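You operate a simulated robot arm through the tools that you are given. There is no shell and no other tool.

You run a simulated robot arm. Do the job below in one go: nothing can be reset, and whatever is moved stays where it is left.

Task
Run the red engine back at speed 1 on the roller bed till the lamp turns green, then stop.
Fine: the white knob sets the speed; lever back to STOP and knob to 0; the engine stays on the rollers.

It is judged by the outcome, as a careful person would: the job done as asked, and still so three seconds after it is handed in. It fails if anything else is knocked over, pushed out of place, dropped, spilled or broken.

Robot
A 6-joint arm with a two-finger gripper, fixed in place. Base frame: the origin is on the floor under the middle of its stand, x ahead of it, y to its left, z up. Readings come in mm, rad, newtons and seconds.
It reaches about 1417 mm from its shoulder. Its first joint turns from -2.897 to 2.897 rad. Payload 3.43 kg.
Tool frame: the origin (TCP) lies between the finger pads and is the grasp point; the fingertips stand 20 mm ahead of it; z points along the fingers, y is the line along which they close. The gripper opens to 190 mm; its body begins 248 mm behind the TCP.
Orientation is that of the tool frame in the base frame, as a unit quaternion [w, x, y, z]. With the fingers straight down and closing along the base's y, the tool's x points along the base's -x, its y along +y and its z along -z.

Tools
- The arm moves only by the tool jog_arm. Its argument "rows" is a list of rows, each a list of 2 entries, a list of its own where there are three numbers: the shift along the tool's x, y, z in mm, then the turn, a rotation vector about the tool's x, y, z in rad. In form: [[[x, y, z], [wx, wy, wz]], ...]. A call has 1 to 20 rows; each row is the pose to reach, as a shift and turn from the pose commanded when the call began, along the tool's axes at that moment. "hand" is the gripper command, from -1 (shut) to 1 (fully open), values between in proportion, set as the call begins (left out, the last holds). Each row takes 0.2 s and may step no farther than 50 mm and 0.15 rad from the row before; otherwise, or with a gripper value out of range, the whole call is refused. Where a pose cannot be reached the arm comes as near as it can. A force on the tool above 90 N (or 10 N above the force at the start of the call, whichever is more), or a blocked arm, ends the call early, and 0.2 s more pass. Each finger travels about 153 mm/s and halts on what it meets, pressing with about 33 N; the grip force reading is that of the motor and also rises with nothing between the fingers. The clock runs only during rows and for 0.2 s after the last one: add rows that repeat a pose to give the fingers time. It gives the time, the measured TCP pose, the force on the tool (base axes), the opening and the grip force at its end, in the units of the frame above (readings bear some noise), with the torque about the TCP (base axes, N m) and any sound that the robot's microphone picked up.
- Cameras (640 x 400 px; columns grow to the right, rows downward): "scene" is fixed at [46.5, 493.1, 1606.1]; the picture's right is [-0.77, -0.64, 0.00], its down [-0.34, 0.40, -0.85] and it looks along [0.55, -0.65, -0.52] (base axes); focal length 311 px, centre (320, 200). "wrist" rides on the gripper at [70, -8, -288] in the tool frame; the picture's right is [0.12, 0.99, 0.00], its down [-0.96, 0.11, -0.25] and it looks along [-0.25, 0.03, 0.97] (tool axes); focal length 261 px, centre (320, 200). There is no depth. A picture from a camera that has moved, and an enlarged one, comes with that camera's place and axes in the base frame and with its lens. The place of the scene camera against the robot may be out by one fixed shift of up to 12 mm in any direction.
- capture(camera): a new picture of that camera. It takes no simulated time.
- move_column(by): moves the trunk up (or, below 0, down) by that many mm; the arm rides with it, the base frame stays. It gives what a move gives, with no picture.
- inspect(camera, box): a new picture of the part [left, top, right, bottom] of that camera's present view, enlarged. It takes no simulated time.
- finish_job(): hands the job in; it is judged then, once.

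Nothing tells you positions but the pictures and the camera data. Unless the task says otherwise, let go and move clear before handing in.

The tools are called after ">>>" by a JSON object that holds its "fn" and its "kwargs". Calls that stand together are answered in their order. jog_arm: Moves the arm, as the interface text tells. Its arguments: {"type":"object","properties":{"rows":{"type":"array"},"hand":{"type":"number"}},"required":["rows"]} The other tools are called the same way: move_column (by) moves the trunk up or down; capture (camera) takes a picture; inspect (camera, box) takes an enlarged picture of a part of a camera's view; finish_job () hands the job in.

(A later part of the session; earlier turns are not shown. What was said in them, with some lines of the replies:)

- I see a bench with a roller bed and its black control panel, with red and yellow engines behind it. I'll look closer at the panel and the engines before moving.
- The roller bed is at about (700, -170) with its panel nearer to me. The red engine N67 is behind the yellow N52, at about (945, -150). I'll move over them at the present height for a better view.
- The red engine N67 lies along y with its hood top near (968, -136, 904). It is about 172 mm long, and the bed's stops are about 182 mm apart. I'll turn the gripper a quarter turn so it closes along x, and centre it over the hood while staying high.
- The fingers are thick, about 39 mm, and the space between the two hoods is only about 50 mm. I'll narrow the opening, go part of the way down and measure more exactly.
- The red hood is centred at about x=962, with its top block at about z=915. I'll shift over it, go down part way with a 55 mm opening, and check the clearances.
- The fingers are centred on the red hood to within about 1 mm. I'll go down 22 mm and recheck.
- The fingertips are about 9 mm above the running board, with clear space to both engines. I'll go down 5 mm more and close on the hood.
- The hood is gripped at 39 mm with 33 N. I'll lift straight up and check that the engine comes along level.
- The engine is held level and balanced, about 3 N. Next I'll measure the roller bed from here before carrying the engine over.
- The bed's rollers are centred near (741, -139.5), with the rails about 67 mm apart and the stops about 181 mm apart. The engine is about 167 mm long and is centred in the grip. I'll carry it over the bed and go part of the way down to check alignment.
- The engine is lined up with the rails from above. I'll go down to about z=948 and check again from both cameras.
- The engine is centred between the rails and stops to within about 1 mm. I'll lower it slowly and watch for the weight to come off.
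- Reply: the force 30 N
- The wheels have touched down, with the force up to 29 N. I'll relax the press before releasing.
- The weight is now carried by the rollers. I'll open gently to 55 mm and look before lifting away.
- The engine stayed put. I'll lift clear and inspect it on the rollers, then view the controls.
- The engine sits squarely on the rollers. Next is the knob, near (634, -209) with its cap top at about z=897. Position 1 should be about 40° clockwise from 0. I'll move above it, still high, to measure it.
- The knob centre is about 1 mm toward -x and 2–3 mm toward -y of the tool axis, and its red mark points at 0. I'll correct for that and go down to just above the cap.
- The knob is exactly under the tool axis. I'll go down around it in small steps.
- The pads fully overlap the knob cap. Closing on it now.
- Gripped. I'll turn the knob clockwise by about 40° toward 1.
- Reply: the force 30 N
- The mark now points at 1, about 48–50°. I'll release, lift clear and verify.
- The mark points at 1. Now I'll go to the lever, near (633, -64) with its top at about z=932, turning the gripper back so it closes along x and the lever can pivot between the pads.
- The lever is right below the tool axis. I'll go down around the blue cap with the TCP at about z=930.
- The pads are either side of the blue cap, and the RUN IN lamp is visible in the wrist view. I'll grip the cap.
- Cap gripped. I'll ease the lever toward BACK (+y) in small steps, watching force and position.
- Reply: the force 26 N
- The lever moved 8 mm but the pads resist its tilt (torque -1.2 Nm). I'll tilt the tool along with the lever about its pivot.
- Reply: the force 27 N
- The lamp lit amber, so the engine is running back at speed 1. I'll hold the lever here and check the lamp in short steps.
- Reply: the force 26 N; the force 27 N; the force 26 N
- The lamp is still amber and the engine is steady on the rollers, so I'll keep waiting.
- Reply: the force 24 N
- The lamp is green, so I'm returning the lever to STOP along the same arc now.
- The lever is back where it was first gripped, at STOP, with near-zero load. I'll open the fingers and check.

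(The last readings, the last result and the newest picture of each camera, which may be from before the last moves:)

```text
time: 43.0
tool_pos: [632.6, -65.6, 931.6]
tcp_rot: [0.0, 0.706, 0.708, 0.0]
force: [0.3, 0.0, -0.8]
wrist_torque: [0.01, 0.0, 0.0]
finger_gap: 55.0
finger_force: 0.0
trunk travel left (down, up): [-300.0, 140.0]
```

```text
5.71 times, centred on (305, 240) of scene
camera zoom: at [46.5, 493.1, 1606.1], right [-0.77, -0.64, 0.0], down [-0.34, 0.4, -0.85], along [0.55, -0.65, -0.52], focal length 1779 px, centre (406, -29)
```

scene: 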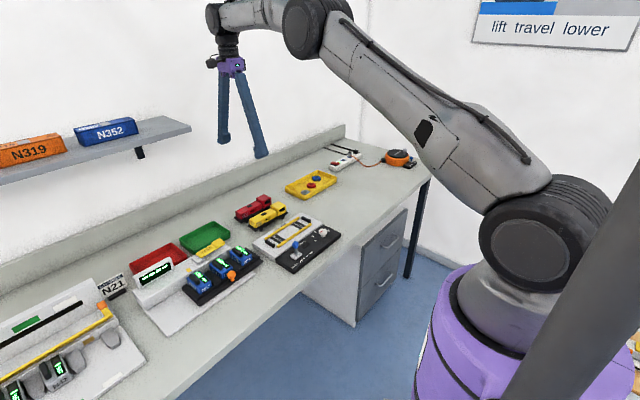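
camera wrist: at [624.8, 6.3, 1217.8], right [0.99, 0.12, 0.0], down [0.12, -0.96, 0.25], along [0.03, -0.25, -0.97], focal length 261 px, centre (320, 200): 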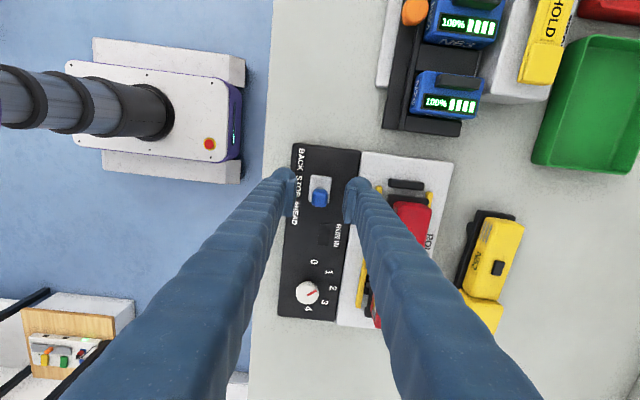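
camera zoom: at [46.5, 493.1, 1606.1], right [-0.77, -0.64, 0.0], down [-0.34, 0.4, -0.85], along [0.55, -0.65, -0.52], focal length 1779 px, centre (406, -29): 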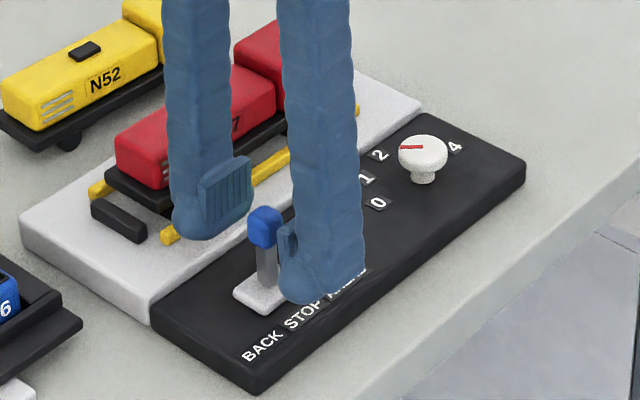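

The lever is vertical at STOP, just as at the start, and the lamp stays green. I'll rise, go back over the knob with the gripper turned +0.69 rad, and turn it back to 0.

>>> {"fn": "jog_arm", "kwargs": {"rows": [[[0, 0, -30], [0, 0, 0]], [[0, 0, -66], [0, 0, 0]], [[-21, 0, -66], [0, 0, 0.0986]], [[-42, 0, -66], [0, 0, 0.197]], [[-63, 0, -66], [0, 0, 0.296]], [[-84, 0, -66], [0, 0, 0.394]], [[-105, 0, -66], [0, 0, 0.493]], [[-126, 0, -66], [0, 0, 0.591]], [[-146.5, 0, -66], [0, 0, 0.69]], [[-146.5, 0, -66], [0, 0, 0.69]]]}}

>>> {"fn": "inspect", "kwargs": {"camera": "wrist", "box": [250, 90, 410, 250]}}

>>> {"fn": "inspect", "kwargs": {"camera": "scene", "box": [240, 190, 350, 275]}}

```text
time: 45.2
tool_pos: [632.3, -211.6, 994.9]
tcp_rot: [0.001, 0.904, 0.427, 0.0]
force: [0.3, -0.1, 0.3]
wrist_torque: [0.02, 0.0, 0.06]
finger_gap: 55.2
finger_force: 0.0
trunk travel left (down, up): [-300.0, 140.0]
```

```text
2.50 times, centred on (330, 170) of wrist
camera zoom: at [672.2, -151.6, 1282.5], right [0.84, -0.54, 0.0], down [-0.52, -0.82, 0.25], along [-0.13, -0.21, -0.97], focal length 652 px, centre (295, 275)
```

zoom: 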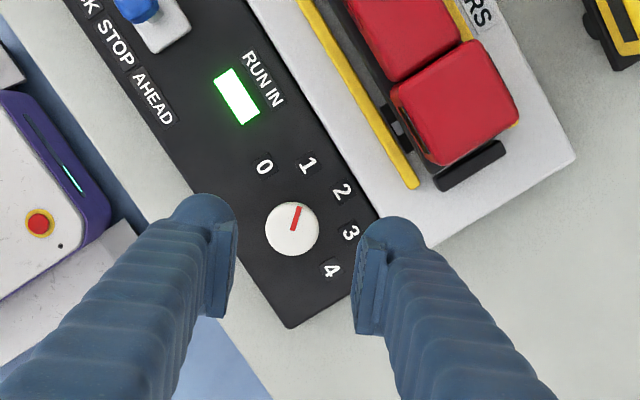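

```text
4.71 times, centred on (295, 232) of scene
camera zoom: at [46.5, 493.1, 1606.1], right [-0.77, -0.64, 0.0], down [-0.34, 0.4, -0.85], along [0.55, -0.65, -0.52], focal length 1465 px, centre (438, 47)
```

zoom: 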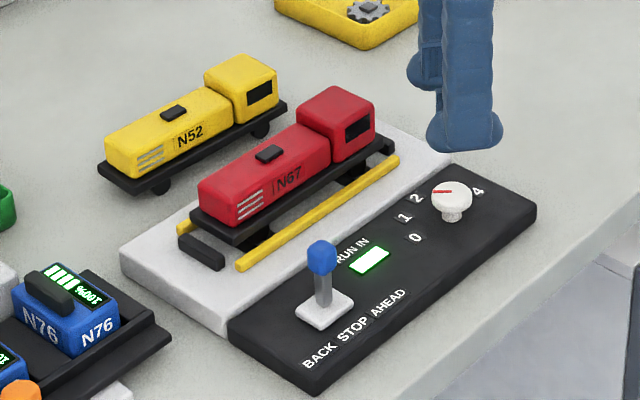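

The knob is right below, offset about 1.5 mm. I'll correct that and go down around it.

>>> {"fn": "jog_arm", "kwargs": {"rows": [[[0, -1.5, 30], [0, 0, 0]], [[0, -1.5, 60], [0, 0, 0]], [[0, -1.5, 78], [0, 0, 0]], [[0, -1.5, 89], [0, 0, 0]], [[0, -1.5, 89], [0, 0, 0]]]}}

>>> {"fn": "inspect", "kwargs": {"camera": "wrist", "box": [250, 90, 410, 250]}}

```text
time: 46.4
tool_pos: [633.3, -209.7, 906.7]
tcp_rot: [-0.001, 0.905, 0.426, -0.001]
force: [-0.3, -0.7, 0.7]
wrist_torque: [0.01, 0.04, 0.0]
finger_gap: 55.2
finger_force: 0.1
trunk travel left (down, up): [-300.0, 140.0]
```

```text
2.50 times, centred on (330, 170) of wrist
camera zoom: at [672.1, -149.4, 1194.4], right [0.84, -0.54, 0.0], down [-0.52, -0.82, 0.25], along [-0.13, -0.21, -0.97], focal length 652 px, centre (295, 275)
```

zoom: 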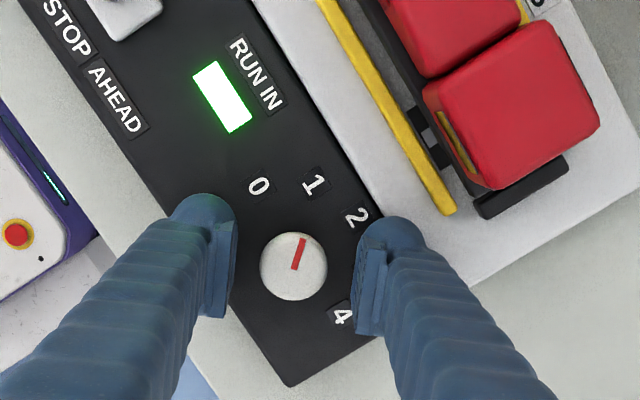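

>>> {"fn": "jog_arm", "kwargs": {"rows": [[[0, 0, 0], [0, 0, 0]], [[0, 0, 0], [0, 0, 0]], [[0, 0, 0], [0, 0, 0]]], "hand": -1}}

>>> {"fn": "jog_arm", "kwargs": {"rows": [[[0, 0, 0], [0, 0, -0.1]], [[0, 0, 0], [0, 0, -0.2]], [[0, 0, 0], [0, 0, -0.3]], [[0, 0, 0], [0, 0, -0.4]], [[0, 0, 0], [0, 0, -0.5]], [[0, 0, 0], [0, 0, -0.6]], [[0, 0, 0], [0, 0, -0.69]], [[0, 0, 0], [0, 0, -0.69]]]}}

>>> {"fn": "inspect", "kwargs": {"camera": "wrist", "box": [250, 90, 410, 250]}}

```text
time: 47.2
tool_pos: [631.9, -209.7, 906.3]
tcp_rot: [0.0, 0.905, 0.426, -0.001]
force: [-3.2, 2.8, -3.5]
wrist_torque: [0.0, 0.06, -0.02]
finger_gap: 30.5
finger_force: 45.3
trunk travel left (down, up): [-300.0, 140.0]
```

```text
time: 49.0
tool_pos: [631.2, -210.2, 907.5]
tcp_rot: [0.0, 0.706, 0.708, -0.001]
force: [2.2, 17.2, 10.0]
wrist_torque: [0.3, -0.01, -0.18]
finger_gap: 30.7
finger_force: 44.7
trunk travel left (down, up): [-300.0, 140.0]
```

```text
2.50 times, centred on (330, 170) of wrist
camera zoom: at [624.5, -138.3, 1194.2], right [0.99, 0.12, 0.0], down [0.12, -0.96, 0.25], along [0.03, -0.25, -0.97], focal length 652 px, centre (295, 275)
```

zoom: 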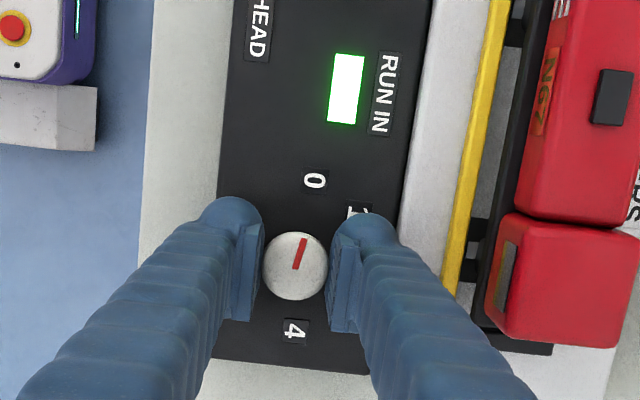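

>>> {"fn": "inspect", "kwargs": {"camera": "wrist", "box": [300, 150, 350, 210]}}

```text
6.67 times, centred on (325, 180) of wrist
camera zoom: at [624.5, -138.3, 1194.2], right [0.99, 0.12, 0.0], down [0.12, -0.96, 0.25], along [0.03, -0.25, -0.97], focal length 1738 px, centre (287, 333)
```

zoom: 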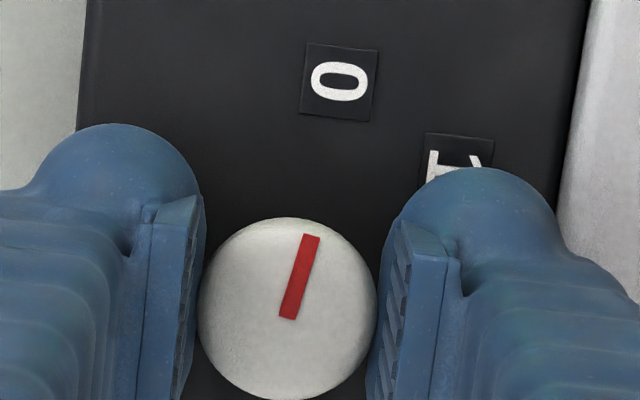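

The mark is within about 2° of 0. I'll nudge it slightly further to centre it on 0, then check.

>>> {"fn": "jog_arm", "kwargs": {"rows": [[[0, 0, 0], [0, 0, -0.04]], [[0, 0, 0], [0, 0, -0.04]]]}}

>>> {"fn": "inspect", "kwargs": {"camera": "wrist", "box": [300, 150, 350, 210]}}

```text
time: 49.6
tool_pos: [631.5, -210.2, 901.6]
tcp_rot: [-0.003, 0.693, 0.721, -0.002]
force: [7.3, 4.2, -58.7]
wrist_torque: [-0.15, -0.1, 0.02]
finger_gap: 29.3
finger_force: 44.4
trunk travel left (down, up): [-300.0, 140.0]
```

```text
6.67 times, centred on (325, 180) of wrist
camera zoom: at [623.5, -140.3, 1189.5], right [0.99, 0.16, -0.01], down [0.16, -0.96, 0.25], along [0.03, -0.24, -0.97], focal length 1738 px, centre (287, 333)
```

zoom: 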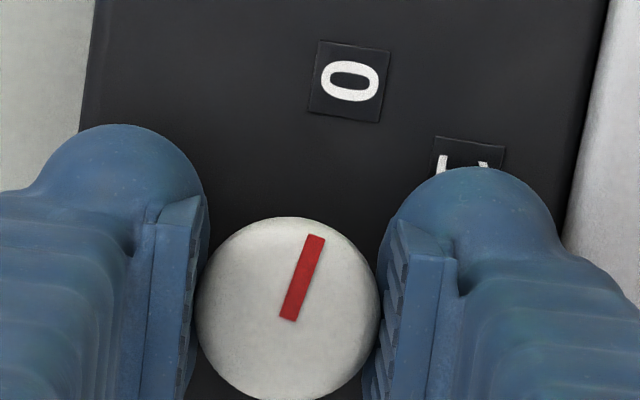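

The mark is now on 0 to within about 1°. The pads have slid under the cap rim and are being pulled down (-59 N), so I'll ease the command down to unload before opening.

>>> {"fn": "jog_arm", "kwargs": {"rows": [[[0, 0, 2], [0, 0, 0]], [[0, 0, 4], [0, 0, 0]]]}}

```text
time: 50.2
tool_pos: [632.6, -210.6, 901.7]
tcp_rot: [-0.001, 0.693, 0.721, -0.001]
force: [0.9, 4.5, -45.0]
wrist_torque: [-0.03, -0.05, -0.01]
finger_gap: 29.1
finger_force: 45.2
trunk travel left (down, up): [-300.0, 140.0]
```

>>> {"fn": "jog_arm", "kwargs": {"rows": [[[0, 0, 0], [0, 0, 0]], [[0, 0, 0], [0, 0, 0]]], "hand": -0.42}}

>>> {"fn": "inspect", "kwargs": {"camera": "wrist", "box": [250, 90, 410, 250]}}

>>> {"fn": "inspect", "kwargs": {"camera": "scene", "box": [290, 200, 360, 265]}}

```text
time: 50.8
tool_pos: [633.0, -211.3, 903.8]
tcp_rot: [0.0, 0.693, 0.721, 0.0]
force: [-1.2, 0.3, -0.6]
wrist_torque: [0.04, -0.03, 0.0]
finger_gap: 55.1
finger_force: 0.0
trunk travel left (down, up): [-300.0, 140.0]
```

```text
2.50 times, centred on (330, 170) of wrist
camera zoom: at [621.4, -140.2, 1190.6], right [0.99, 0.16, 0.0], down [0.15, -0.96, 0.25], along [0.04, -0.24, -0.97], focal length 652 px, centre (295, 275)
```

zoom: 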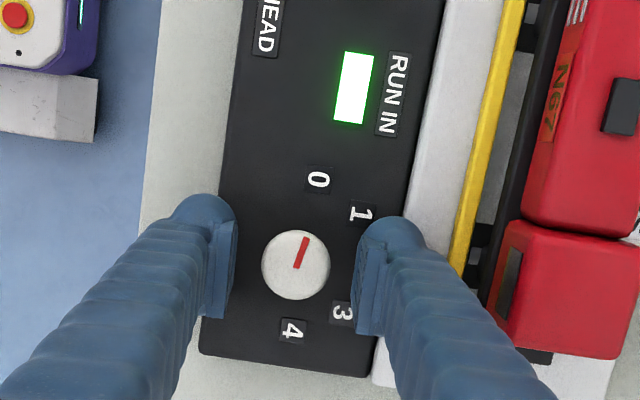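

```text
6.15 times, centred on (325, 232) of scene
camera zoom: at [46.5, 493.1, 1606.1], right [-0.77, -0.64, 0.0], down [-0.34, 0.4, -0.85], along [0.55, -0.65, -0.52], focal length 1916 px, centre (289, 0)
```

zoom: 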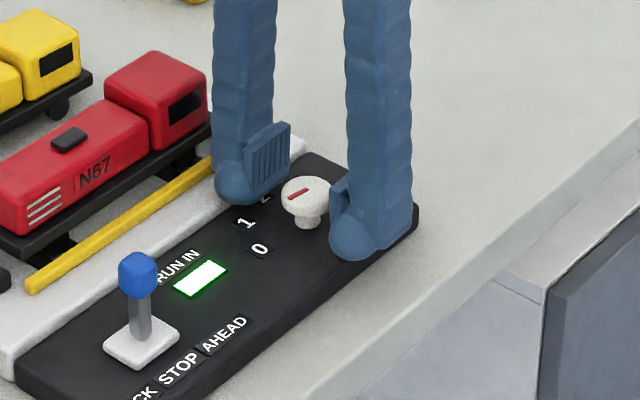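

Released cleanly with the knob intact and its mark at 0. I'll lift straight up and clear, then verify everything.

>>> {"fn": "jog_arm", "kwargs": {"rows": [[[0, 0, -15], [0, 0, 0]], [[0, 0, -45], [0, 0, 0]], [[0, 0, -90], [0, 0, 0]], [[0, 0, -135], [0, 0, 0]], [[0, 0, -180], [0, 0, 0]], [[0, 0, -180], [0, 0, 0]]]}}

>>> {"fn": "capture", "kwargs": {"camera": "scene"}}

>>> {"fn": "inspect", "kwargs": {"camera": "scene", "box": [240, 190, 350, 275]}}

>>> {"fn": "inspect", "kwargs": {"camera": "wrist", "box": [270, 60, 430, 220]}}

>>> {"fn": "inspect", "kwargs": {"camera": "wrist", "box": [295, 140, 355, 200]}}

```text
time: 52.2
tool_pos: [632.1, -210.1, 1082.7]
tcp_rot: [-0.001, 0.693, 0.721, 0.0]
force: [0.6, 0.7, 0.7]
wrist_torque: [-0.05, 0.01, 0.0]
finger_gap: 55.2
finger_force: 0.0
trunk travel left (down, up): [-300.0, 140.0]
```

```text
taken
```

scene: 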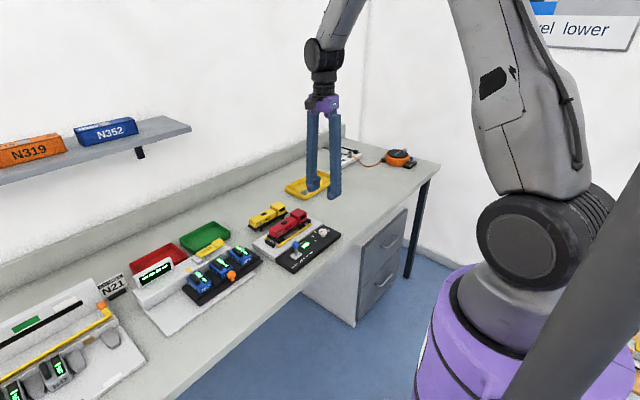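

```text
4.71 times, centred on (295, 232) of scene
camera zoom: at [46.5, 493.1, 1606.1], right [-0.77, -0.64, 0.0], down [-0.34, 0.4, -0.85], along [0.55, -0.65, -0.52], focal length 1465 px, centre (438, 47)
```

zoom: 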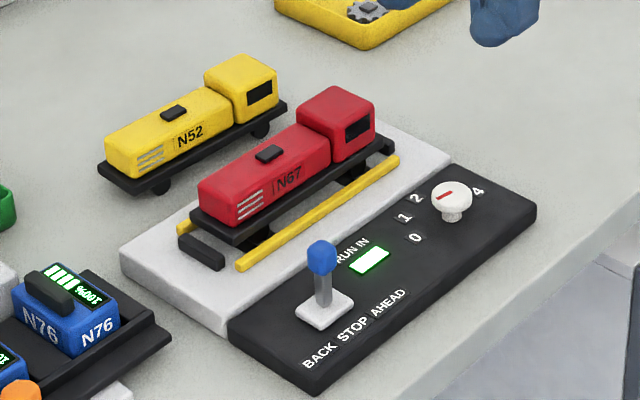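

```text
2.50 times, centred on (350, 140) of wrist
camera zoom: at [621.8, -139.1, 1369.5], right [0.99, 0.16, 0.0], down [0.15, -0.96, 0.25], along [0.04, -0.24, -0.97], focal length 652 px, centre (245, 350)
```

zoom: 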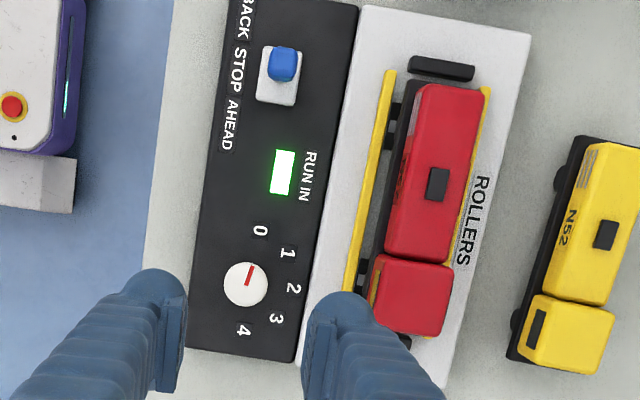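

```text
6.67 times, centred on (325, 170) of wrist
camera zoom: at [621.8, -139.1, 1369.5], right [0.99, 0.16, 0.0], down [0.15, -0.96, 0.25], along [0.04, -0.24, -0.97], focal length 1738 px, centre (287, 400)
```

zoom: 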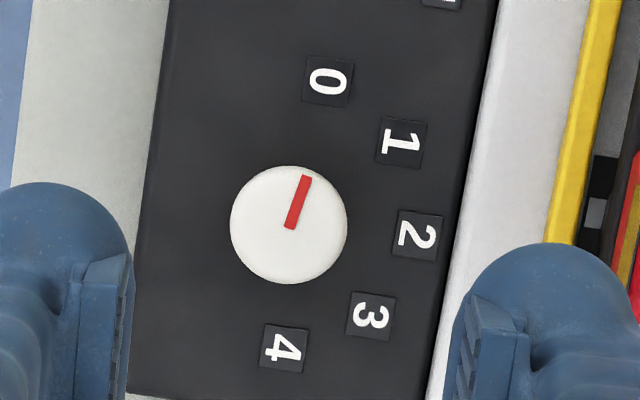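

Everything checks out:
- The lamp is green.
- The lever is vertical at STOP.
- The knob mark is on 0.
- The red engine N67 sits squarely on the rollers.
- The yellow engine and the other items are undisturbed, and the arm is clear.

I'm handing the job in.

>>> {"fn": "finish_job", "kwargs": {}}

```text
The job is handed in.
```

The red engine N67 ran back at speed 1 on the rollers until the lamp turned green, and I have handed the job in.

- **Run:** the lamp went amber when the lever reached BACK and turned green about four seconds later. I started moving the lever back within about a second of it turning green.
- **Controls:** the lever is at STOP. The white knob's mark is on 0, within a couple of degrees and matching where it started.
- **Engine:** it is still sitting squarely between the rails and stops.
- **Surroundings:** the yellow engine and everything else I could see were undisturbed. The arm had let go and was well clear when I handed in.

While turning the knob back to 0, the gripper pads slid under the cap's rim and pulled on it with about 59 N. I released it without trouble, and the knob looked undamaged and still on 0 afterwards.
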